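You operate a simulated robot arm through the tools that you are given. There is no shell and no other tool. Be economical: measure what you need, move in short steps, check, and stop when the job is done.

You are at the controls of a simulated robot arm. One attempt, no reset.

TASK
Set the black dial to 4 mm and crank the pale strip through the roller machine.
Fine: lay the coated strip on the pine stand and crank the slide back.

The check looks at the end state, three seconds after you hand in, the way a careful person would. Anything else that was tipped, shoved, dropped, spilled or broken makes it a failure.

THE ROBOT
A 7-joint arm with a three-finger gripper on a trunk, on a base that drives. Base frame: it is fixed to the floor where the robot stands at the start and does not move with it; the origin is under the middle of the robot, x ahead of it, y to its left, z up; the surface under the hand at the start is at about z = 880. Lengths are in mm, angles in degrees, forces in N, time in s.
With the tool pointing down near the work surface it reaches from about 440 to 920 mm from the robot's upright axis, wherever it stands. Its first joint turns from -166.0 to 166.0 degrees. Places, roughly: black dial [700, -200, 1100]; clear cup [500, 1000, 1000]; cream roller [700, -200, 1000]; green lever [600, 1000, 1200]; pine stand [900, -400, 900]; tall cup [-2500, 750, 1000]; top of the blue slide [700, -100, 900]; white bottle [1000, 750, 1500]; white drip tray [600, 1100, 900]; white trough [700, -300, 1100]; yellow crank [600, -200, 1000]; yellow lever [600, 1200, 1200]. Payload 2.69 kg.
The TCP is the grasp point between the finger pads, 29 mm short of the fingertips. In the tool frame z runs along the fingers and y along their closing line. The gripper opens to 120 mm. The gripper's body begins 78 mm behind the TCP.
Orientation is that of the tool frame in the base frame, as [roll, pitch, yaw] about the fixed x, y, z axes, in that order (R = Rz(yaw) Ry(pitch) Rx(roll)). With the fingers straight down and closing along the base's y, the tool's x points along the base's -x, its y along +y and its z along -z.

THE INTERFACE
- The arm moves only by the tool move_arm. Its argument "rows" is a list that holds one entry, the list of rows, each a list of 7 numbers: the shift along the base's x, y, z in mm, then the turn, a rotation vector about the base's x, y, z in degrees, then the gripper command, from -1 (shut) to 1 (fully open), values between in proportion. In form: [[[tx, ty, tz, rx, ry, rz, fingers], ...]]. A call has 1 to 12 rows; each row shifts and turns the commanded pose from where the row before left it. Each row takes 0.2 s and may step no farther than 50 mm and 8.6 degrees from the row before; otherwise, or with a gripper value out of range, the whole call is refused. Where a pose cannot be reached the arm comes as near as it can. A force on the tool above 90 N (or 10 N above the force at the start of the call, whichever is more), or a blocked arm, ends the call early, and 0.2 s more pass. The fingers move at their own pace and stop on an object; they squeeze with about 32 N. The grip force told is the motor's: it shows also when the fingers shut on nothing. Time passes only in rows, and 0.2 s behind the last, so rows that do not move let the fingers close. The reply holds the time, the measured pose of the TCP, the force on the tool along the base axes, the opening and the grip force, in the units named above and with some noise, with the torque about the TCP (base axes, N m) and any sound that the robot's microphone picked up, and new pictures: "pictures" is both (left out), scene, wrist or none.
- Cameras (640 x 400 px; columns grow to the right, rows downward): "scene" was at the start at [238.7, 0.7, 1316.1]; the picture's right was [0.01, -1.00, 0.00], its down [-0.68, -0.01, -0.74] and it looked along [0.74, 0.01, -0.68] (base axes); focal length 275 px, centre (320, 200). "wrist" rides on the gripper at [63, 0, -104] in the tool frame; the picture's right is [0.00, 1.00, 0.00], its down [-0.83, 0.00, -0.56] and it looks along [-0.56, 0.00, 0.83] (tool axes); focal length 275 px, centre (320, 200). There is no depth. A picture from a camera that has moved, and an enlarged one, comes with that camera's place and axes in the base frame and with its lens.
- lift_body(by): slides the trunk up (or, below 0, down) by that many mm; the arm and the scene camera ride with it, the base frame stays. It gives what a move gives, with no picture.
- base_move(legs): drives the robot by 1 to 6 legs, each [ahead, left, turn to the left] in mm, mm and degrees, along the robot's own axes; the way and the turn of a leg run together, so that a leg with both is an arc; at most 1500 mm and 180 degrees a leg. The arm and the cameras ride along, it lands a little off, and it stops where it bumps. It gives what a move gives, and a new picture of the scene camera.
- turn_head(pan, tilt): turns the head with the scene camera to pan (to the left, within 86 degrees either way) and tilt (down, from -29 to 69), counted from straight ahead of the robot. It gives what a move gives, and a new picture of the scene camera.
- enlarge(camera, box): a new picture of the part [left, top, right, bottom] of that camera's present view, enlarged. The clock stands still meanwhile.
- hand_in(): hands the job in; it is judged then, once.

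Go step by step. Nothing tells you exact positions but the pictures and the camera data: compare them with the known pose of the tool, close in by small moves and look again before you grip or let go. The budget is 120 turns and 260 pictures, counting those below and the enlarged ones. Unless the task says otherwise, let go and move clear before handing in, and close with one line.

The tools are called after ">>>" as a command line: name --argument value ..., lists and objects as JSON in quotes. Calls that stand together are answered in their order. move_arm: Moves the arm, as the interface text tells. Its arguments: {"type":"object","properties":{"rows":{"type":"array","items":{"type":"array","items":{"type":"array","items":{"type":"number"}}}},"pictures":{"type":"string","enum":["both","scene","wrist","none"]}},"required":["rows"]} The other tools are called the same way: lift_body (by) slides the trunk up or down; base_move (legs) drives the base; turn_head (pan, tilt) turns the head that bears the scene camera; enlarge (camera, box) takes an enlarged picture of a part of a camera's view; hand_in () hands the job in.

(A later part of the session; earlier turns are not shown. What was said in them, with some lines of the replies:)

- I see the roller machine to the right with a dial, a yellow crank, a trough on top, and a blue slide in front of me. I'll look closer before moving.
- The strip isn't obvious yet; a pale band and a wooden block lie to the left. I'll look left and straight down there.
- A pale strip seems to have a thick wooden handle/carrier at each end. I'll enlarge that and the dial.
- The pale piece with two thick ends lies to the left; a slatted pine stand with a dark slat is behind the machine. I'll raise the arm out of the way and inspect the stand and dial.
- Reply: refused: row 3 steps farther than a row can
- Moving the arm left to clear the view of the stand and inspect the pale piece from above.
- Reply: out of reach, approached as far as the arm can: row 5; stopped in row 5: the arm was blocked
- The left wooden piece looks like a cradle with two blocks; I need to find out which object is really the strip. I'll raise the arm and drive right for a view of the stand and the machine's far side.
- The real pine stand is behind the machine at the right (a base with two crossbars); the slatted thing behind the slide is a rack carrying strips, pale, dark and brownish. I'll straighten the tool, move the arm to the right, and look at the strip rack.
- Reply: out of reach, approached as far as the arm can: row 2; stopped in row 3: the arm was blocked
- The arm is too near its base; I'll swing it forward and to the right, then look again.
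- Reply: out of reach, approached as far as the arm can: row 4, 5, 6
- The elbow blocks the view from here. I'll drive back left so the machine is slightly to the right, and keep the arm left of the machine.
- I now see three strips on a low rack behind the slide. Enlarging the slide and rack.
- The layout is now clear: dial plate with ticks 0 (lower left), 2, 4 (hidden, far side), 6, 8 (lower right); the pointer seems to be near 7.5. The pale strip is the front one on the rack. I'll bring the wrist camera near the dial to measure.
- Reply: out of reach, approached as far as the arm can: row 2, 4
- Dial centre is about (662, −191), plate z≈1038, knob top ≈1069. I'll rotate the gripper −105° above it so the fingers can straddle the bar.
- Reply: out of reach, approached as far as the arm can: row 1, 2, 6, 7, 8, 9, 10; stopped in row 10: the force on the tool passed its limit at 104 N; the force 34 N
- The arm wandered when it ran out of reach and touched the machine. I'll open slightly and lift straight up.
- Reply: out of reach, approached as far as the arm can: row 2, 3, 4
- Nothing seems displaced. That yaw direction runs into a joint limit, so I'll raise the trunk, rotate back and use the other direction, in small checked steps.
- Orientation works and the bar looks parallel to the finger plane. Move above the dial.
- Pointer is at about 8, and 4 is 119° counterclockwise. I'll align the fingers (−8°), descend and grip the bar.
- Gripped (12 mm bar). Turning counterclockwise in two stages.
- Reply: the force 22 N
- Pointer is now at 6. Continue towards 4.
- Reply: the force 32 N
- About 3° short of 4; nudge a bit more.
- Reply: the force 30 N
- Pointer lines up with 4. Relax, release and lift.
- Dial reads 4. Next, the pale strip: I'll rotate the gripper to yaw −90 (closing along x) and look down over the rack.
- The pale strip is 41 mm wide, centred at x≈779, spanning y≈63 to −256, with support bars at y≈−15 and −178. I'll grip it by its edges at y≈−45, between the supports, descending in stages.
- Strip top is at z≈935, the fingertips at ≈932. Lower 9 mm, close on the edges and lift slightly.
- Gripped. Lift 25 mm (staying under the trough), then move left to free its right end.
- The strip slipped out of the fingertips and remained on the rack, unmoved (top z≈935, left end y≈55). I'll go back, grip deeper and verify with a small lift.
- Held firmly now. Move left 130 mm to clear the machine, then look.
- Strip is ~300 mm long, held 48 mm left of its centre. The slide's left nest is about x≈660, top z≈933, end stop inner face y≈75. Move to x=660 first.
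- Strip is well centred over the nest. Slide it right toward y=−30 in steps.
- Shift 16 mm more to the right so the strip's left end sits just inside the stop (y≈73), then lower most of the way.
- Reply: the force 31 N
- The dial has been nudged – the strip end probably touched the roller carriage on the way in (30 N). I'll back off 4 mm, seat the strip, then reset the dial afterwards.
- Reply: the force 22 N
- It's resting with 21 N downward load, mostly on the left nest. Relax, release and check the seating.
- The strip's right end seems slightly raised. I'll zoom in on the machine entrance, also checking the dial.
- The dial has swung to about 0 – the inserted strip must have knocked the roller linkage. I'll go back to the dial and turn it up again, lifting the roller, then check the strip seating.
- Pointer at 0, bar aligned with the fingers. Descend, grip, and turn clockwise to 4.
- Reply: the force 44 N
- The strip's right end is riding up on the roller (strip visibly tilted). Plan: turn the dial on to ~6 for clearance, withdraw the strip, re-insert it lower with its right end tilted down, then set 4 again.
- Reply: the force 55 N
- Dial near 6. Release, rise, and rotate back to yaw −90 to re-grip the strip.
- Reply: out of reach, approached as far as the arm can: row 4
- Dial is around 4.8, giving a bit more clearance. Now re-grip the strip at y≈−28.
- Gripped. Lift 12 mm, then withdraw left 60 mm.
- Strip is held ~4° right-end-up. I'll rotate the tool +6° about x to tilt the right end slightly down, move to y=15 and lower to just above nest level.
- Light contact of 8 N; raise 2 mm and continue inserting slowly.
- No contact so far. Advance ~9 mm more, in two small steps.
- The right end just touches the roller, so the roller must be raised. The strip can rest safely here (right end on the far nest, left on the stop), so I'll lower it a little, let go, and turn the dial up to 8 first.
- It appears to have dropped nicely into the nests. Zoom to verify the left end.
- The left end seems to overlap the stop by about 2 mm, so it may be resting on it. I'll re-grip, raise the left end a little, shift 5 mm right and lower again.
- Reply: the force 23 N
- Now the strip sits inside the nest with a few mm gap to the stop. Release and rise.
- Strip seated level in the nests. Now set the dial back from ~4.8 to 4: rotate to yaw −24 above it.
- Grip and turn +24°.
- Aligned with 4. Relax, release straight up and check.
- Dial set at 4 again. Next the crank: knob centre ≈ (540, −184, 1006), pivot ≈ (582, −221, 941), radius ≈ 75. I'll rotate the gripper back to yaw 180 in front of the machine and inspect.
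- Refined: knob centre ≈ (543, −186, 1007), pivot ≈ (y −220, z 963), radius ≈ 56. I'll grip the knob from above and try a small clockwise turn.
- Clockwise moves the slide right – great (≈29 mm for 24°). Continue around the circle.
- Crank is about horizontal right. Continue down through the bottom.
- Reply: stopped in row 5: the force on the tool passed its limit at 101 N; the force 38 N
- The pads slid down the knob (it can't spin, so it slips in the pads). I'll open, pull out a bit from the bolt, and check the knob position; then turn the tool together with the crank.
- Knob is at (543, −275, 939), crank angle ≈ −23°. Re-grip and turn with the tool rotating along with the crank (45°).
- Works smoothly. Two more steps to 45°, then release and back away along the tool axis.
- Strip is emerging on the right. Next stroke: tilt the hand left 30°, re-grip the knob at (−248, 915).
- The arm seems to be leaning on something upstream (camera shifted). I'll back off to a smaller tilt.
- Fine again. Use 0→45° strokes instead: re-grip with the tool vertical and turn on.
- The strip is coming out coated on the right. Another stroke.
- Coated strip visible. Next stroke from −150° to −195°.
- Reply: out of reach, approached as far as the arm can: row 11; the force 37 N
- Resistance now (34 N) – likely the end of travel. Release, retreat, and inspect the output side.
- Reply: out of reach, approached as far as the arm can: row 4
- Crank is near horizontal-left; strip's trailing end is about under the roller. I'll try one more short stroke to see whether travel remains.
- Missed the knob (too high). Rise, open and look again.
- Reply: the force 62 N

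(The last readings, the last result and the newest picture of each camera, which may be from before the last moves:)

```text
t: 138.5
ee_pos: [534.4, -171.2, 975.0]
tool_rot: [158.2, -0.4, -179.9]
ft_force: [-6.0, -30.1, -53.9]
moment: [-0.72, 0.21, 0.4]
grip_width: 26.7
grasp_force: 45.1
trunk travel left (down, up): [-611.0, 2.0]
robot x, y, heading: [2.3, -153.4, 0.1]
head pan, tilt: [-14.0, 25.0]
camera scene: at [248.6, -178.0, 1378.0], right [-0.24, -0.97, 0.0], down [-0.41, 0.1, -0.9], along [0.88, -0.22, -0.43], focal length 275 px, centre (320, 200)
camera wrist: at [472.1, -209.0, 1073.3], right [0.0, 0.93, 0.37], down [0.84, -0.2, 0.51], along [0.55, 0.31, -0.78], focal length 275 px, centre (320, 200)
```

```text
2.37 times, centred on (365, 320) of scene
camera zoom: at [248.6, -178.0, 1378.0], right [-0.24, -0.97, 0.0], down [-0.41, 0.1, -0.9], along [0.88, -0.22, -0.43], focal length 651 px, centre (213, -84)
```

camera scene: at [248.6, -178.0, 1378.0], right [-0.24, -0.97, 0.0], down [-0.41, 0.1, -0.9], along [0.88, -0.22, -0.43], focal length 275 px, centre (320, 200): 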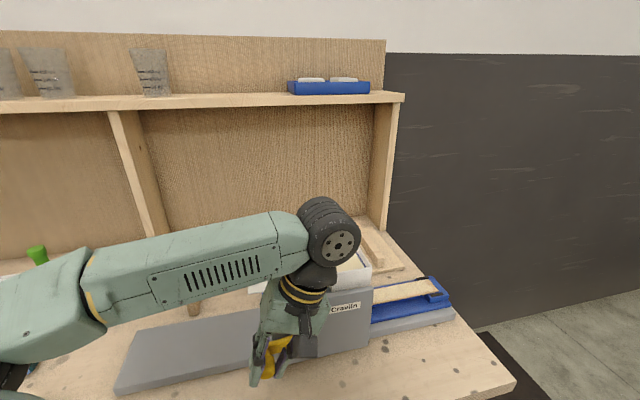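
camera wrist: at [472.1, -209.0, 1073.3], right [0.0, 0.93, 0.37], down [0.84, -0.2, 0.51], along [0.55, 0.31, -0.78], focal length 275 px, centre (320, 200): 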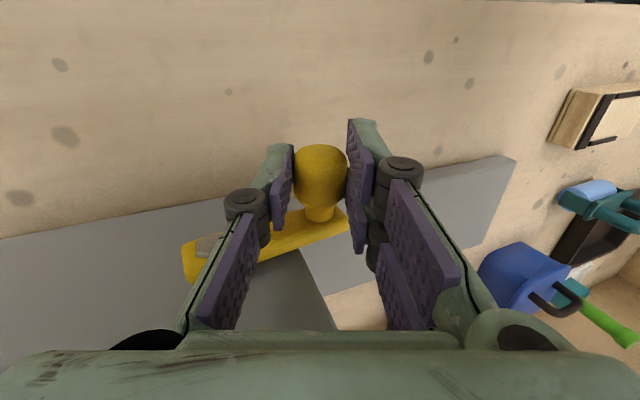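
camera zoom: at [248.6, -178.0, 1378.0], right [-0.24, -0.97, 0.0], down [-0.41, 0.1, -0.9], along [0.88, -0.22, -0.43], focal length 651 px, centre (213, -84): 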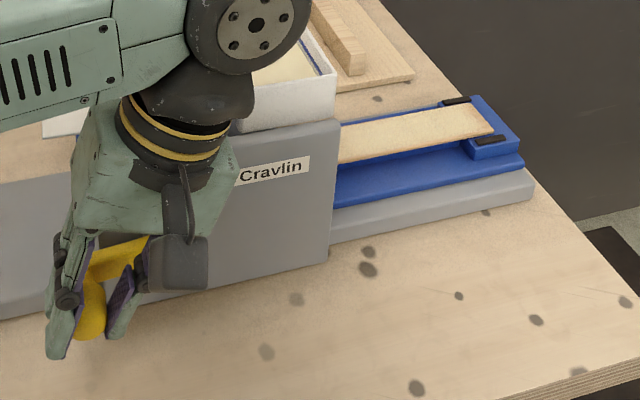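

The crank is at its end stop: the strip is fully through. Release, rise clear, and drive right ~250 mm to work at the output side.

>>> move_arm --rows '[[[0, 0, -4, 0, 0, 0, -1], [0, 0, 0, 0, 0, 0, -0.4], [0, 0, 0, 0, 0, 0, 0], [0, 0, 0, 0, 0, 0, 0], [0, -15, 30, 0, 0, 0, 0], [0, -10, 40, -7.5, 0, 0, 0], [0, 0, 40, -7.5, 0, 0, 0], [0, 0, 30, -7.3, 0, 0, 0], [0, 0, 20, 0, 0, 0, 0]]]' --pictures "none"

>>> base_move --legs '[[0, -250, 0]]'

```text
t: 140.5
ee_pos: [533.6, -190.0, 1136.7]
tool_rot: [180.0, -0.1, -179.8]
ft_force: [1.2, -0.2, -0.3]
moment: [0.01, 0.01, 0.02]
grip_width: 59.6
grasp_force: 0.1
trunk travel left (down, up): [-611.0, 2.0]
robot x, y, heading: [4.1, -153.4, 0.4]
head pan, tilt: [-14.0, 25.0]
```

```text
t: 143.0
ee_pos: [534.9, -439.9, 1136.0]
tool_rot: [-180.0, -0.2, -179.8]
ft_force: [0.7, -0.2, 0.8]
moment: [0.01, -0.01, 0.03]
grip_width: 60.2
grasp_force: 0.1
trunk travel left (down, up): [-611.0, 2.0]
robot x, y, heading: [1.0, -402.9, 0.3]
head pan, tilt: [-14.0, 25.0]
camera scene: at [246.5, -425.5, 1379.1], right [-0.24, -0.97, 0.0], down [-0.41, 0.1, -0.91], along [0.88, -0.22, -0.42], focal length 275 px, centre (320, 200)
```

scene: 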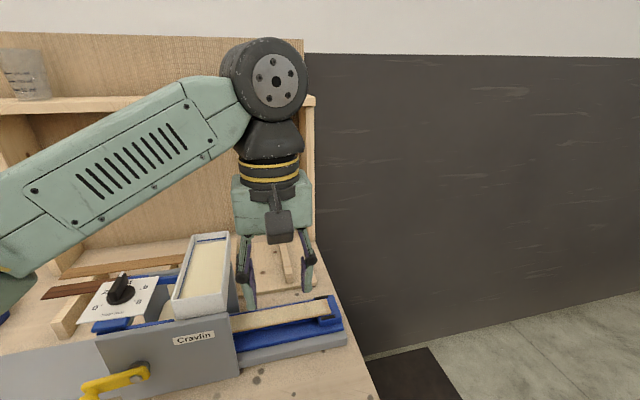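

Turn the head to see the output strip and the pine stand, while rotating the gripper to yaw −90.

>>> move_arm --rows '[[[0, 0, 0, 0, 0, 8.5, 0], [0, 0, 0, 0, 0, 8.5, 0], [0, 0, 0, 0, 0, 8.5, 0], [0, 0, 0, 0, 0, 8.5, 0], [10, 0, 0, 0, 0, 8.5, 0], [20, 0, 0, 0, 0, 8.5, 0], [20, 0, 0, 0, 0, 8.5, 0], [20, 0, 0, 0, 0, 8.5, 0], [20, 0, 0, 0, 0, 8.5, 0], [20, 0, 0, 0, 0, 8.5, 0], [8, 0, 0, 0, 0, 5, 0]]]' --pictures "wrist"

>>> turn_head --pan 0 --tilt 38

```text
t: 145.4
ee_pos: [652.2, -440.3, 1134.7]
tool_rot: [-180.0, -0.3, -89.8]
ft_force: [-0.5, 0.5, -0.8]
moment: [0.03, 0.0, 0.01]
grip_width: 59.8
grasp_force: 0.0
trunk travel left (down, up): [-611.0, 2.0]
robot x, y, heading: [1.4, -404.9, 0.2]
head pan, tilt: [-14.0, 25.0]
camera wrist: at [652.2, -502.4, 1240.4], right [-1.0, -0.01, 0.0], down [-0.01, 0.83, 0.55], along [-0.01, 0.55, -0.83], focal length 275 px, centre (320, 200)
```

wrist: 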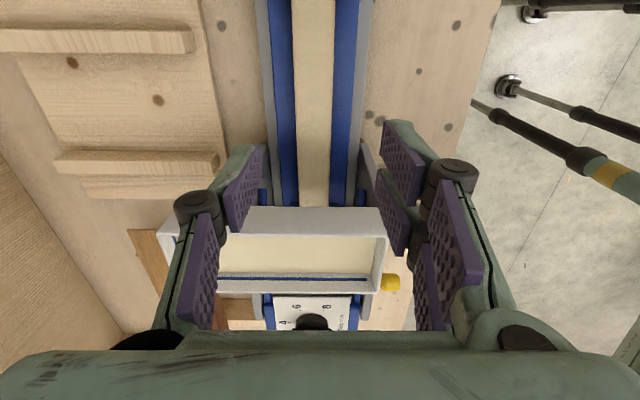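

```text
t: 146.2
ee_pos: [653.5, -439.0, 1136.7]
tool_rot: [179.9, -0.3, -89.9]
ft_force: [-0.7, -0.4, 0.1]
moment: [0.01, 0.0, 0.03]
grip_width: 59.7
grasp_force: 0.1
trunk travel left (down, up): [-611.0, 2.0]
robot x, y, heading: [-0.9, -405.1, 0.2]
head pan, tilt: [0.0, 38.0]
camera scene: at [243.3, -403.0, 1358.8], right [0.0, -1.0, 0.0], down [-0.62, 0.0, -0.79], along [0.79, 0.0, -0.62], focal length 275 px, centre (320, 200)
```

scene: 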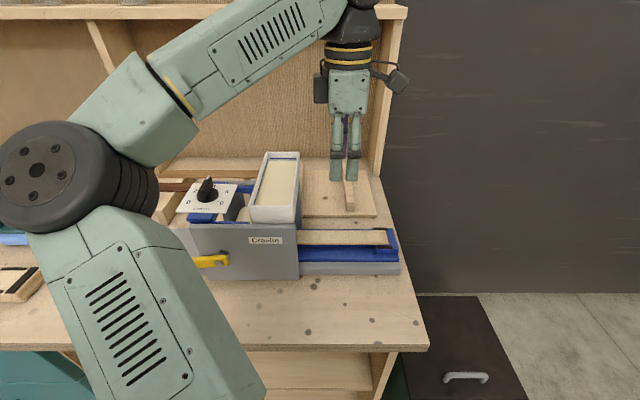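

Stand crossbars run along x≈780–985 at y≈−348 and −483. I'll grip the coated strip at y≈−405 by its edges.

>>> move_arm --rows '[[[4, 17, -30, 0, 0, 0, 0], [3, 18, -30, 0, 0, 0, 0], [0, 0, -45, 0, 0, 0, 0], [0, 0, -45, 0, 0, 0, 0], [0, 0, -30, 0, 0, 0, 0], [0, 0, -12, 0, 0, 0, 0], [0, 0, 0, 0, 0, 0, -0.5], [0, 0, 0, 0, 0, 0, -1], [0, 0, 0, 0, 0, 0, -1]]]' --pictures "both"

```text
t: 148.2
ee_pos: [659.1, -405.6, 943.9]
tool_rot: [-180.0, -0.3, -89.9]
ft_force: [-0.1, -0.6, -0.7]
moment: [-0.2, 0.01, -0.04]
grip_width: 38.4
grasp_force: 29.3
trunk travel left (down, up): [-611.0, 2.0]
robot x, y, heading: [3.2, -405.1, 0.1]
head pan, tilt: [0.0, 38.0]
camera scene: at [243.4, -402.9, 1358.7], right [0.0, -1.0, 0.0], down [-0.62, 0.0, -0.79], along [0.79, 0.0, -0.62], focal length 275 px, centre (320, 200)
camera wrist: at [658.7, -467.8, 1047.8], right [-1.0, -0.01, 0.0], down [-0.01, 0.83, 0.55], along [0.0, 0.55, -0.83], focal length 275 px, centre (320, 200)
```

scene: 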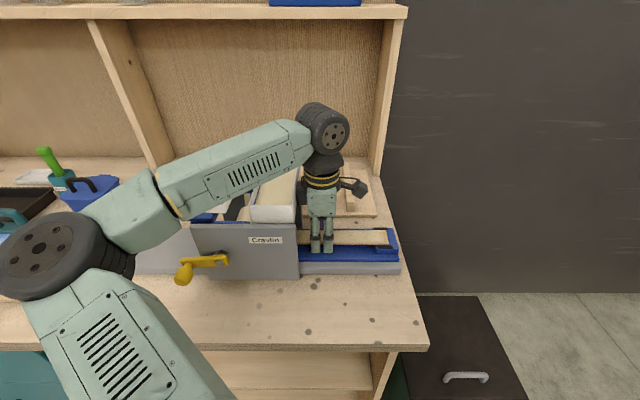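
wrist: 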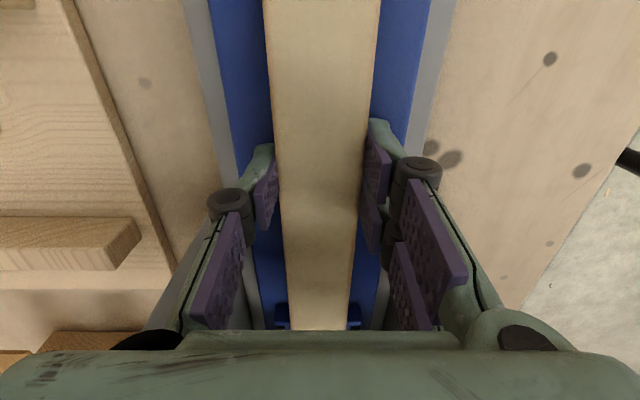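

Gripped (38.4 mm); the strip's top is evenly cream-coated. Lift the right end slightly and pull right, watching forces.

>>> move_arm --rows '[[[0, 0, 2, -0.7, 0, 0, -1], [0, 0, 2, -0.7, 0, 0, -1], [0, -5, 0, 0, 0, 0, -1], [0, -5, 0, 0, 0, 0, -1], [0, -8, 0.5, 0, 0, 0, -1]]]' --pictures "none"

```text
t: 149.4
ee_pos: [660.3, -424.0, 948.2]
tool_rot: [-179.9, -1.7, -89.8]
ft_force: [0.9, -0.4, -0.5]
moment: [0.0, -0.02, -0.02]
grip_width: 38.1
grasp_force: 31.8
trunk travel left (down, up): [-611.0, 2.0]
robot x, y, heading: [3.6, -404.9, 0.2]
head pan, tilt: [0.0, 38.0]
```

Free. Pull further right until its left end clears the machine, rising a bit.

>>> move_arm --rows '[[[0, -20, 2, 0, 0, 0, -1], [0, -25, 4, 0, 0, 0, -1], [0, -25, 4, 0, 0, 0, -1], [0, -25, 4, 0, 0, 0, -1], [0, 0, 20, 1.4, 0, 0, -1], [0, 0, 20, 0, 0, 0, -1], [0, 0, 0, 0, 0, 0, -1]]]' --pictures "both"

```text
t: 151.0
ee_pos: [658.7, -518.3, 1002.7]
tool_rot: [-179.9, -0.3, -89.9]
ft_force: [-0.8, 0.0, -0.9]
moment: [-0.02, -0.02, 0.01]
grip_width: 38.1
grasp_force: 32.1
trunk travel left (down, up): [-611.0, 2.0]
robot x, y, heading: [1.9, -408.0, 0.5]
head pan, tilt: [0.0, 38.0]
camera scene: at [243.3, -403.0, 1358.8], right [0.0, -1.0, 0.0], down [-0.62, 0.0, -0.79], along [0.79, 0.0, -0.62], focal length 275 px, centre (320, 200)
camera wrist: at [658.1, -580.5, 1107.4], right [-1.0, -0.01, 0.0], down [-0.01, 0.83, 0.55], along [0.0, 0.55, -0.83], focal length 275 px, centre (320, 200)
```

scene: 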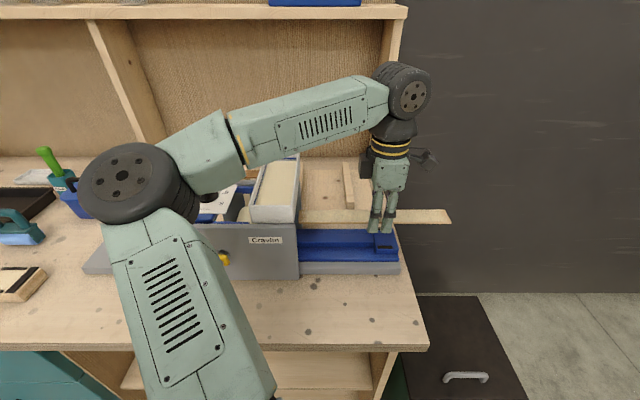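
wrist: 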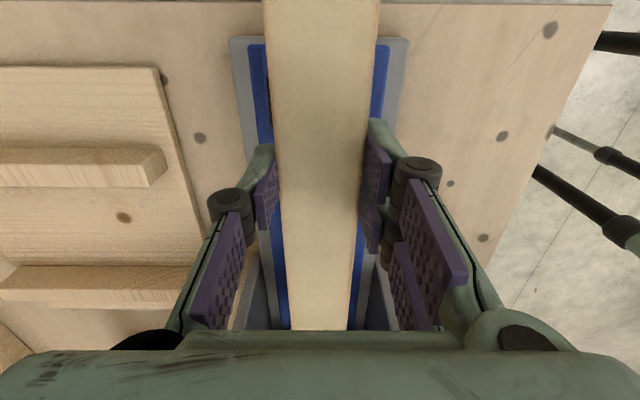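

The coated strip is free. Carry it behind: first +x to 830, then over the stand at (868, −433).

>>> move_arm --rows '[[[35, 0, 0, 0, 0, 0, -1], [35, 0, 0, 0, 0, 0, -1], [35, 0, 0, 0, 0, 0, -1], [35, 0, 0, 0, 0, 0, -1], [30, 5, 0, 0, 0, 0, -1], [20, 25, 0, 0, 0, 0, -1], [19, 27, 0, 0, 0, 0, -1], [0, 28, 0, 0, 0, 0, -1], [0, 0, -20, 0, 0, 0, -1], [0, 0, 0, 0, 0, 0, -1]]]' --pictures "both"

```text
t: 153.2
ee_pos: [868.1, -433.2, 982.4]
tool_rot: [-180.0, -0.3, -89.9]
ft_force: [-1.0, 0.6, -0.9]
moment: [0.03, 0.02, 0.0]
grip_width: 38.1
grasp_force: 32.5
trunk travel left (down, up): [-611.0, 2.0]
robot x, y, heading: [6.2, -405.2, 0.1]
head pan, tilt: [0.0, 38.0]
camera scene: at [243.3, -403.0, 1358.8], right [0.0, -1.0, 0.0], down [-0.62, 0.0, -0.79], along [0.79, 0.0, -0.62], focal length 275 px, centre (320, 200)
camera wrist: at [867.0, -495.6, 1086.7], right [-1.0, -0.01, 0.0], down [-0.01, 0.83, 0.55], along [0.0, 0.55, -0.83], focal length 275 px, centre (320, 200)
```

scene: 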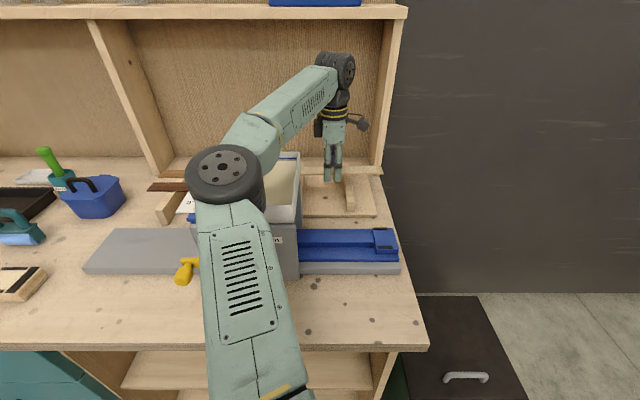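
wrist: 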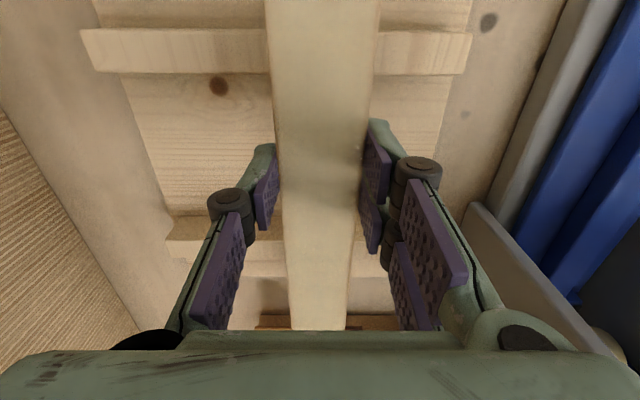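

Well aligned over both crossbars. Lower gently until contact.

>>> move_arm --rows '[[[0, 0, -20, 0, 0, 0, -1], [0, 0, -15, 0, 0, 0, -1], [0, 0, -8, 0, 0, 0, -1], [0, 0, -4, 0, 0, 0, -1], [0, 0, 0, 0, 0, 0, -1]]]' --pictures "none"

>>> enlarge --camera "scene" --box '[280, 130, 420, 240]'

```text
t: 154.4
ee_pos: [868.2, -433.3, 938.2]
tool_rot: [-179.7, -0.3, -89.8]
ft_force: [5.3, -1.7, 21.2]
moment: [0.19, -0.26, -0.18]
grip_width: 38.0
grasp_force: 31.8
trunk travel left (down, up): [-611.0, 2.0]
robot x, y, heading: [3.9, -401.0, 0.2]
head pan, tilt: [0.0, 38.0]
```

```text
3.64 times, centred on (350, 185) of scene
camera zoom: at [241.5, -403.0, 1359.5], right [0.0, -1.0, 0.0], down [-0.61, 0.0, -0.79], along [0.79, 0.0, -0.61], focal length 999 px, centre (211, 254)
```

zoom: 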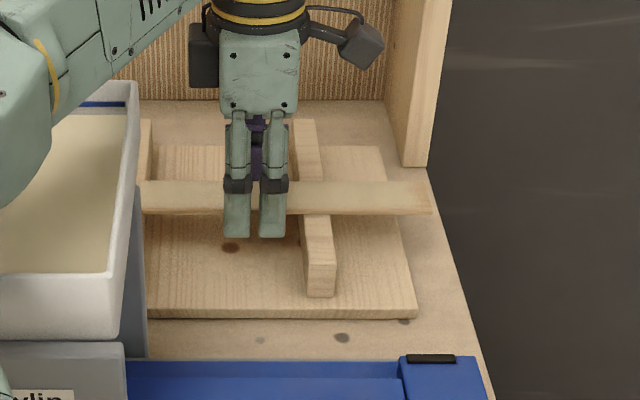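

Contact on both bars (21 N, nearly no moment). Relax, open and rise.

>>> move_arm --rows '[[[0, 0, 2, 0, 0, 0, -1], [0, 0, 0, 0, 0, 0, -0.4], [0, 0, 0, 0, 0, 0, -0.1], [0, 0, 0, 0, 0, 0, -0.1], [0, 0, 15, 0, 0, 0, -0.1], [0, 0, 30, 0, 0, 0, -0.1], [0, 0, 45, 0, 0, 0, -0.1], [0, 0, 45, 0, 0, 0, -0.1], [0, 0, 45, 0, 0, 0, -0.1]]]' --pictures "both"

```text
t: 156.4
ee_pos: [869.0, -433.2, 1118.5]
tool_rot: [180.0, -0.3, -89.9]
ft_force: [0.6, -0.7, 0.3]
moment: [-0.01, 0.02, 0.0]
grip_width: 53.9
grasp_force: 0.0
trunk travel left (down, up): [-611.0, 2.0]
robot x, y, heading: [3.2, -400.6, 0.0]
head pan, tilt: [0.0, 38.0]
camera scene: at [242.9, -403.8, 1358.9], right [0.0, -1.0, 0.0], down [-0.62, 0.0, -0.79], along [0.79, 0.0, -0.62], focal length 275 px, centre (320, 200)
camera wrist: at [868.7, -496.7, 1222.9], right [-1.0, -0.01, 0.0], down [-0.01, 0.83, 0.55], along [0.0, 0.55, -0.83], focal length 275 px, centre (320, 200)
```

scene: 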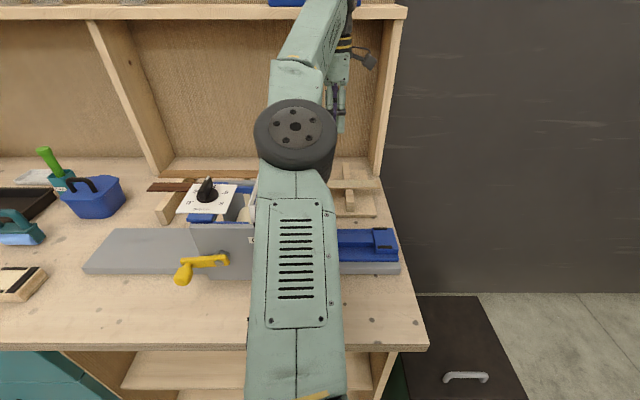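
wrist: 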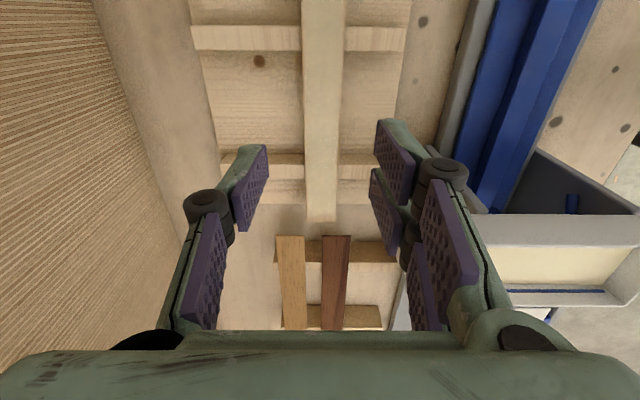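

The coated strip lies squarely on both crossbars. Now return to the crank: retract the arm, rotate to yaw 180 and drive back left.

>>> move_arm --rows '[[[-30, 0, 10, 0, 0, 0, 0], [-30, 0, 10, 0, 0, -8.2, 0], [-30, 0, 0, 0, 0, -8.2, 0], [-30, 0, 0, 0, 0, -8.2, 0], [-30, 0, 0, 0, 0, -8.2, 0], [-30, 0, 0, 0, 0, -8.2, 0], [-30, 0, 0, 0, 0, -8.2, 0], [-30, 0, 0, 0, 0, -8.2, 0], [-30, 0, 0, 0, 0, -8.2, 0], [-30, 0, 0, 0, 0, -8.2, 0], [-20, 0, 0, 0, 0, -8.2, 0], [-14, 0, 0, 0, 0, -8.2, 0]]]' --pictures "none"

>>> base_move --legs '[[0, 250, 0]]'

```text
t: 159.0
ee_pos: [533.9, -432.5, 1136.4]
tool_rot: [179.9, -0.3, 179.9]
ft_force: [-0.4, -0.5, 1.1]
moment: [0.01, -0.04, -0.02]
grip_width: 60.0
grasp_force: 0.0
trunk travel left (down, up): [-611.0, 2.0]
robot x, y, heading: [2.5, -407.2, 0.4]
head pan, tilt: [0.0, 38.0]
```

```text
t: 161.5
ee_pos: [534.9, -183.3, 1136.3]
tool_rot: [180.0, -0.3, -180.0]
ft_force: [-0.3, 0.4, 0.3]
moment: [0.0, 0.05, 0.0]
grip_width: 59.9
grasp_force: 0.1
trunk travel left (down, up): [-611.0, 2.0]
robot x, y, heading: [-2.1, -154.3, 0.1]
head pan, tilt: [0.0, 38.0]
camera scene: at [242.5, -154.6, 1358.8], right [0.0, -1.0, 0.0], down [-0.62, 0.0, -0.79], along [0.79, 0.0, -0.62], focal length 275 px, centre (320, 200)
```

scene: 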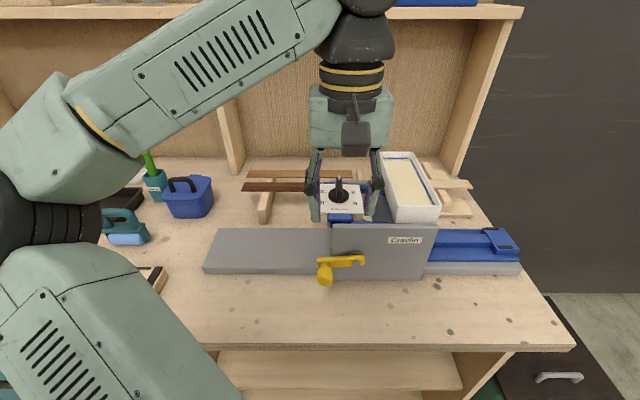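

>>> move_arm --rows '[[[0, -5, -20, 7.1, 0, 0, 0], [0, -5, -20, 7.1, 0, 0, 0], [0, -5, -20, 7.1, 0, 0, 0], [0, -5, -20, 7.1, 0, 0, 0], [0, -5, -20, 7.2, 0, 0, 0], [0, -5, -20, 7.2, 0, 0, 0], [0, -5, -20, 7.2, 0, 0, 0], [0, 0, 0, 0, 0, 0, 0]]]' --pictures "wrist"

```text
t: 163.3
ee_pos: [532.5, -215.1, 942.2]
tool_rot: [130.0, -0.1, -179.7]
ft_force: [-0.3, -0.2, -0.5]
moment: [-0.02, 0.0, 0.01]
grip_width: 60.1
grasp_force: 0.0
out of reach, approached as far as the arm can: row 4, 5, 6, 7
trunk travel left (down, up): [-611.0, 2.0]
robot x, y, heading: [1.3, -153.8, 0.0]
head pan, tilt: [0.0, 38.0]
camera wrist: at [468.2, -294.8, 1008.4], right [-0.01, 0.64, 0.77], down [0.83, -0.42, 0.36], along [0.55, 0.64, -0.53], focal length 275 px, centre (320, 200)
```

wrist: 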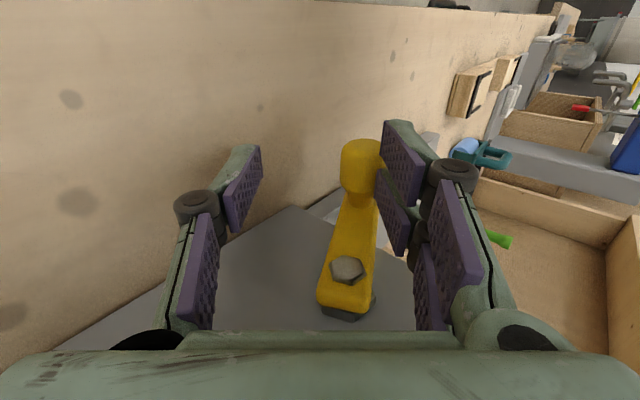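

The crank rests near −150°. Adjust the tilt to 40°, centre the fingers on the knob and grip.

>>> move_arm --rows '[[[0, 9, 12, -5, 0, 0, 0], [0, 9, 11, -5, 0, 0, 0], [0, 9.7, -11.5, 0, 0, 0, 0], [0, 9.7, -11.5, 0, 0, 0, 0], [0, 0, 0, 0, 0, 0, -0.5], [0, 0, 0, 0, 0, 0, -1], [0, 0, 0, 0, 0, 0, -1]]]' --pictures "wrist"

```text
t: 164.9
ee_pos: [531.5, -178.1, 940.8]
tool_rot: [140.0, -0.2, -179.7]
ft_force: [0.6, 6.4, -1.8]
moment: [-0.01, -0.14, -0.04]
grip_width: 26.3
grasp_force: 19.5
trunk travel left (down, up): [-611.0, 2.0]
robot x, y, heading: [2.7, -156.5, 0.4]
head pan, tilt: [0.0, 38.0]
camera wrist: at [468.5, -245.1, 1021.0], right [0.0, 0.77, 0.64], down [0.83, -0.35, 0.42], along [0.55, 0.54, -0.64], focal length 275 px, centre (320, 200)
```

wrist: 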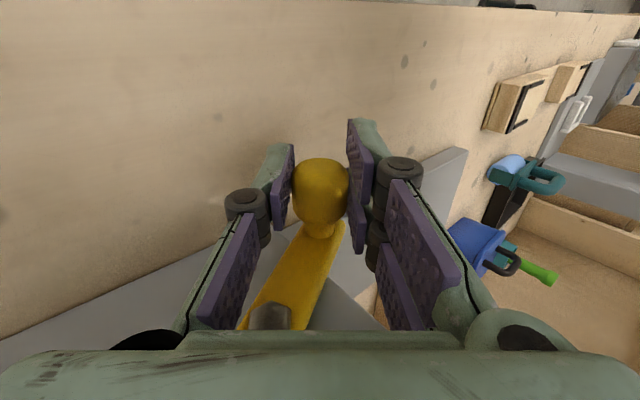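

Gripped the knob. Turn counterclockwise 45°, the tool rotating along.

>>> move_arm --rows '[[[0, -3.1, -5.4, -7.5, 0, 0, -1], [0, -3.6, -4.8, -7.5, 0, 0, -1], [0, -4.3, -4.4, -7.5, 0, 0, -1], [0, -4.8, -3.8, -7.5, 0, 0, -1], [0, -5.3, -3.0, -7.5, 0, 0, -1], [0, -5.6, -2.4, -7.5, 0, 0, -1], [0, 0, 0, 0, 0, 0, -1]]]' --pictures "scene"

```text
t: 166.5
ee_pos: [531.6, -204.5, 918.1]
tool_rot: [-174.9, -0.2, 180.0]
ft_force: [0.1, 1.0, -4.2]
moment: [0.0, 0.8, 0.03]
grip_width: 26.0
grasp_force: 44.9
trunk travel left (down, up): [-611.0, 2.0]
robot x, y, heading: [-1.1, -154.7, 0.4]
head pan, tilt: [0.0, 38.0]
camera scene: at [242.9, -154.8, 1358.8], right [0.0, -1.0, 0.0], down [-0.62, 0.0, -0.79], along [0.79, 0.0, -0.62], focal length 275 px, centre (320, 200)
```

scene: 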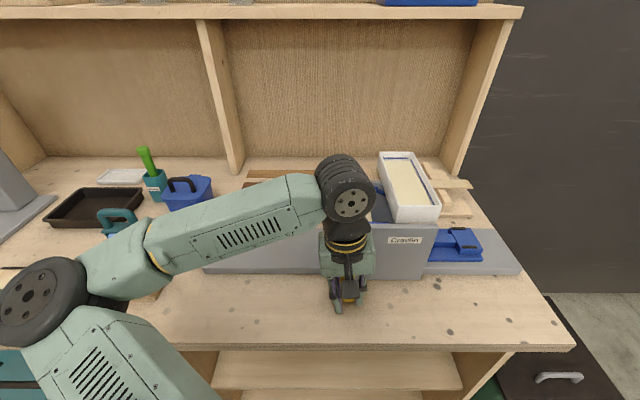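

Slide moving back nicely with low force. Continue through the bottom (horizontal push), same grip.

>>> move_arm --rows '[[[0, -7.2, -1.4, 0, 0, 0, -1], [0, -7.3, -0.5, 0, 0, 0, -1], [0, -7.3, 0.5, 0, 0, 0, -1], [0, -7.2, 1.4, 0, 0, 0, -1], [0, -6.9, 2.4, 0, 0, 0, -1], [0, -6.6, 3.2, 0, 0, 0, -1], [0, -6.1, 4.1, 0, 0, 0, -1], [0, 0, 0, 0, 0, 0, -1]]]' --pictures "wrist"

```text
t: 168.3
ee_pos: [532.4, -252.2, 927.1]
tool_rot: [-174.9, -0.3, -180.0]
ft_force: [1.1, 6.5, -6.9]
moment: [-0.39, 0.23, 0.12]
grip_width: 26.1
grasp_force: 45.3
trunk travel left (down, up): [-611.0, 2.0]
robot x, y, heading: [1.9, -154.0, -0.1]
head pan, tilt: [0.0, 38.0]
camera wrist: at [468.6, -244.3, 1031.2], right [0.0, 1.0, -0.09], down [0.83, 0.05, 0.55], along [0.55, -0.07, -0.83], focal length 275 px, centre (320, 200)
```

wrist: 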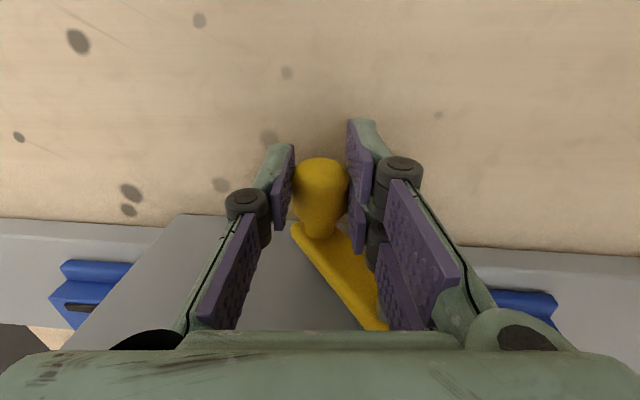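

>>> move_arm --rows '[[[0, -5.5, 4.8, 0, 0, 0, -1], [0, -4.8, 5.5, 0, 0, 0, -1], [0, -4.1, 6.1, 0, 0, 0, -1], [0, -3.2, 6.6, 0, 0, 0, -1], [0, -2.4, 6.9, 0, 0, 0, -1], [0, -1.4, 7.2, 0, 0, 0, -1], [0, 0, 0, 0, 0, 0, -1]]]' --pictures "wrist"

```text
t: 169.9
ee_pos: [531.9, -274.1, 964.1]
tool_rot: [-175.0, -0.4, 179.9]
ft_force: [1.2, 3.1, -8.2]
moment: [-0.32, 0.27, 0.08]
grip_width: 26.2
grasp_force: 45.2
trunk travel left (down, up): [-611.0, 2.0]
robot x, y, heading: [2.0, -158.8, 0.1]
head pan, tilt: [0.0, 38.0]
camera wrist: at [468.5, -265.5, 1068.7], right [0.0, 1.0, -0.09], down [0.83, 0.05, 0.55], along [0.55, -0.07, -0.83], focal length 275 px, centre (320, 200)
```

wrist: 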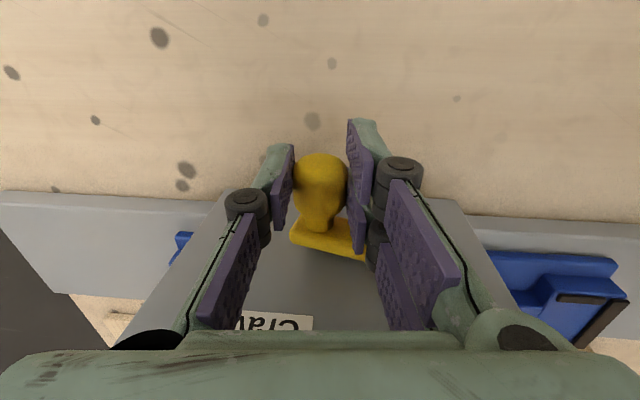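

>>> move_arm --rows '[[[0, -0.5, 7.3, 0, 0, 0, -1], [0, 0.5, 7.3, 0, 0, 0, -1], [0, 1.4, 7.2, 0, 0, 0, -1], [0, 2.4, 6.9, 0, 0, 0, -1], [0, 3.2, 6.6, 0, 0, 0, -1], [0, 4.1, 6.1, 0, 0, 0, -1], [0, 4.8, 5.5, 0, 0, 0, -1], [0, 5.5, 4.8, 0, 0, 0, -1], [0, 0, 0, 0, 0, 0, -1]]]' --pictures "wrist"

```text
t: 171.9
ee_pos: [531.5, -265.5, 1019.5]
tool_rot: [-173.5, 0.3, 179.8]
ft_force: [11.3, -73.3, 40.8]
moment: [-2.36, 0.54, 0.52]
grip_width: 26.5
grasp_force: 45.1
trunk travel left (down, up): [-611.0, 2.0]
robot x, y, heading: [-0.0, -157.3, -0.0]
head pan, tilt: [0.0, 38.0]
camera wrist: at [467.5, -253.7, 1123.3], right [0.0, 0.99, -0.11], down [0.83, 0.06, 0.55], along [0.56, -0.09, -0.82], focal length 275 px, centre (320, 200)
```

wrist: 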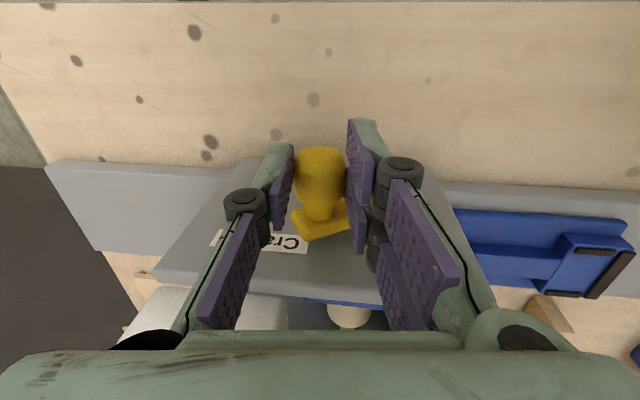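

Fingers have slid up the knob a bit; open, re-seat lower, and continue.

>>> move_arm --rows '[[[0, 0, 0, 0, 0, 0, -0.4], [0, 0, 0, 0, 0, 0, 0], [0, 0, 0, 0, 0, 0, 0], [0, -0.5, -13, 5, 0, 0, 0], [0, 0, 0, 1, 0, 0, -0.5], [0, 0, 0, 0, 0, 0, -1], [0, 0, 0, 0, 0, 0, -1]]]' --pictures "wrist"

```text
t: 173.5
ee_pos: [533.1, -254.5, 1003.8]
tool_rot: [178.9, -0.2, -180.0]
ft_force: [-0.4, -8.8, 11.7]
moment: [-0.01, 0.0, -0.05]
grip_width: 25.4
grasp_force: 16.1
trunk travel left (down, up): [-611.0, 2.0]
robot x, y, heading: [-0.2, -153.1, 0.4]
head pan, tilt: [0.0, 38.0]
camera wrist: at [468.1, -256.4, 1108.6], right [0.0, 1.0, 0.02], down [0.83, -0.01, 0.55], along [0.55, 0.02, -0.83], focal length 275 px, centre (320, 200)
```

wrist: 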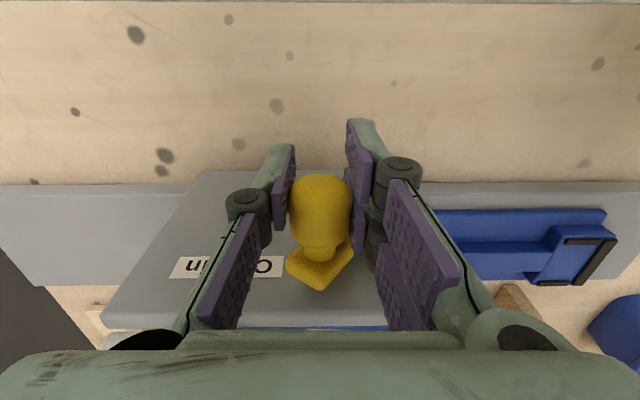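

Now at about 52°. Continue over the top toward the start angle (128°).

>>> move_arm --rows '[[[0, 6.5, 4.4, 0, 0, 0, -1], [0, 7, 3.4, 0, 0, 0, -1], [0, 7.5, 2.4, 0, 0, 0, -1], [0, 7.6, 1.4, 0, 0, 0, -1], [0, 7.9, 0.3, 0, 0, 0, -1], [0, 7.7, -0.9, 0, 0, 0, -1], [0, 7.6, -1.8, 0, 0, 0, -1], [0, 7.2, -3, 0, 0, 0, -1], [0, 0, 0, 0, 0, 0, -1]]]' --pictures "both"

```text
t: 175.5
ee_pos: [532.8, -195.3, 1008.6]
tool_rot: [179.0, -0.2, 179.9]
ft_force: [2.5, -8.4, 1.4]
moment: [-0.42, -0.16, 0.08]
grip_width: 25.3
grasp_force: 44.7
trunk travel left (down, up): [-611.0, 2.0]
robot x, y, heading: [2.8, -153.1, 0.2]
head pan, tilt: [0.0, 38.0]
camera scene: at [242.6, -155.5, 1358.8], right [0.0, -1.0, 0.0], down [-0.62, 0.0, -0.79], along [0.79, 0.0, -0.62], focal length 275 px, centre (320, 200)
camera wrist: at [468.4, -197.4, 1113.7], right [0.0, 1.0, 0.02], down [0.83, -0.01, 0.55], along [0.55, 0.02, -0.83], focal length 275 px, centre (320, 200)
```

scene: 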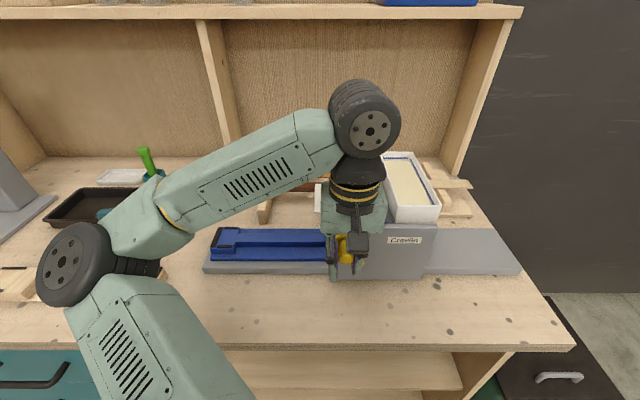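
wrist: 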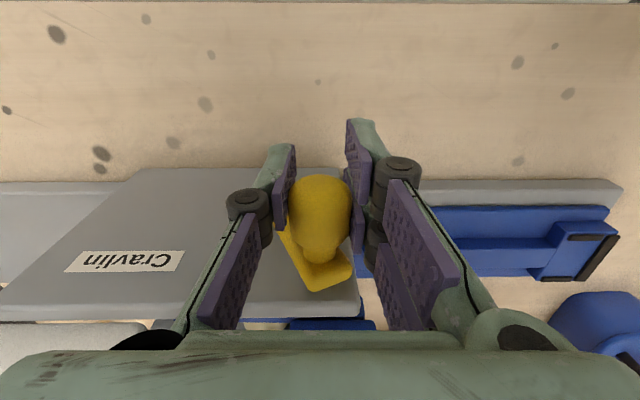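

Almost home. Continue a bit more until the stop.

>>> move_arm --rows '[[[0, 3.5, -1.8, 0, 0, 0, -1], [0, 3.3, -2.1, 0, 0, 0, -1], [0, 3.2, -2.3, 0, 0, 0, -1], [0, 3, -2.6, 0, 0, 0, -1], [0, 2.8, -2.8, 0, 0, 0, -1], [0, 0, 0, 0, 0, 0, -1]]]' --pictures "scene"

```text
t: 176.9
ee_pos: [531.6, -184.3, 998.7]
tool_rot: [179.3, -0.1, 179.9]
ft_force: [5.4, -40.1, 25.6]
moment: [0.2, -0.36, 0.29]
grip_width: 27.1
grasp_force: 44.8
trunk travel left (down, up): [-611.0, 2.0]
robot x, y, heading: [-0.0, -157.9, 0.2]
head pan, tilt: [0.0, 38.0]
camera scene: at [241.3, -158.6, 1359.1], right [0.0, -1.0, 0.0], down [-0.61, 0.0, -0.79], along [0.79, 0.0, -0.61], focal length 275 px, centre (320, 200)
```

scene: 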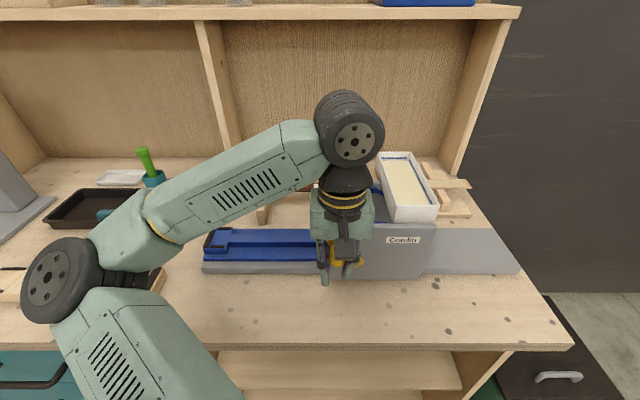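

End stop reached; the slide is home. Relax, release, and rise clear.

>>> move_arm --rows '[[[0, -3, 2, 0, 0, 0, -1], [0, 0, 0, 0, 0, 0, -0.4], [0, 0, 0, 0, 0, 0, 0], [0, 0, 0, 0, 0, 0, 0], [0, 0, 25, 0, 0, 0, 0], [0, 0, 40, 0, 0, 0, 0], [-5, 0, 45, 0, 0, 0, 0], [0, 40, 20, 0, 0, 0, 0], [0, 45, 0, 0, 0, 0, 0], [0, 45, 0, 0, 0, 0, 0]]]' --pictures "scene"

>>> enlarge --camera "scene" --box '[190, 140, 540, 300]'

>>> enlarge --camera "scene" --box '[305, 160, 385, 220]'

```text
t: 179.1
ee_pos: [525.9, -52.6, 1129.5]
tool_rot: [179.0, -0.2, 179.9]
ft_force: [0.1, 0.3, -1.4]
moment: [0.01, -0.02, 0.01]
grip_width: 60.0
grasp_force: 0.0
trunk travel left (down, up): [-611.0, 2.0]
robot x, y, heading: [4.9, -153.2, 0.6]
head pan, tilt: [0.0, 38.0]
camera scene: at [242.3, -154.5, 1358.9], right [0.0, -1.0, 0.0], down [-0.62, 0.0, -0.79], along [0.79, 0.0, -0.62], focal length 275 px, centre (320, 200)
```

scene: 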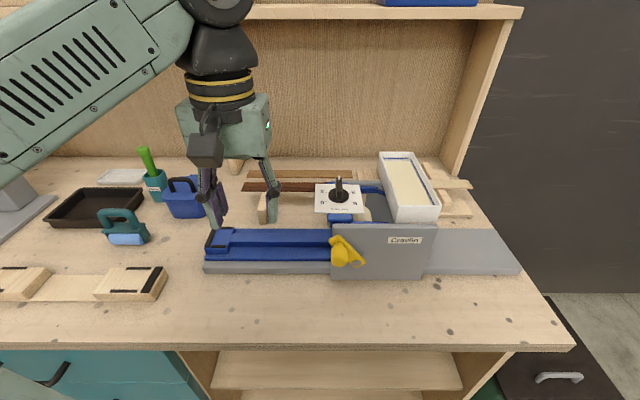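

```text
1.83 times, centred on (365, 220) of scene
camera zoom: at [242.3, -154.5, 1358.9], right [0.0, -1.0, 0.0], down [-0.62, 0.0, -0.79], along [0.79, 0.0, -0.62], focal length 502 px, centre (238, 163)
```

zoom: 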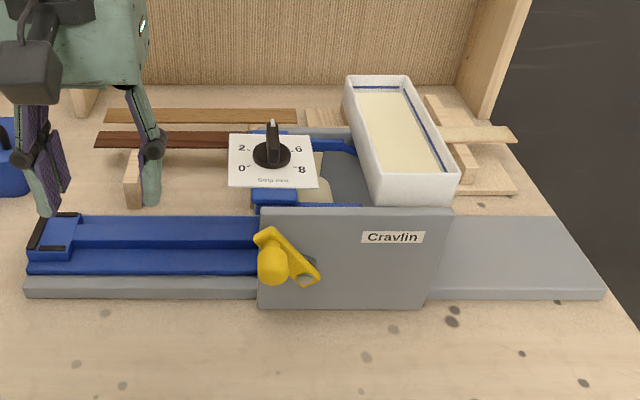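

```text
6.67 times, centred on (345, 190) of scene
camera zoom: at [242.3, -154.5, 1358.9], right [0.0, -1.0, 0.0], down [-0.62, 0.0, -0.79], along [0.79, 0.0, -0.62], focal length 1832 px, centre (153, 267)
```

zoom: 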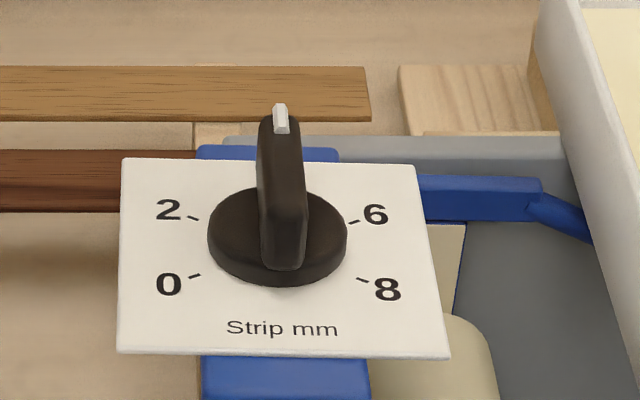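

The dial reads 4, the slide is back home and empty, the coated strip lies on the pine stand, and the arm is clear. Nothing else looks disturbed, so I'm handing in.

>>> hand_in

```text
The job is handed in.
```

The dial is at 4 mm, the pale strip has been cranked through and coated and now lies on the pine stand, and the slide is cranked back home. Along the way the gripper touched the machine hard once (104 N) and the dial was knocked off 4 and reset before cranking. The last pictures show nothing displaced.
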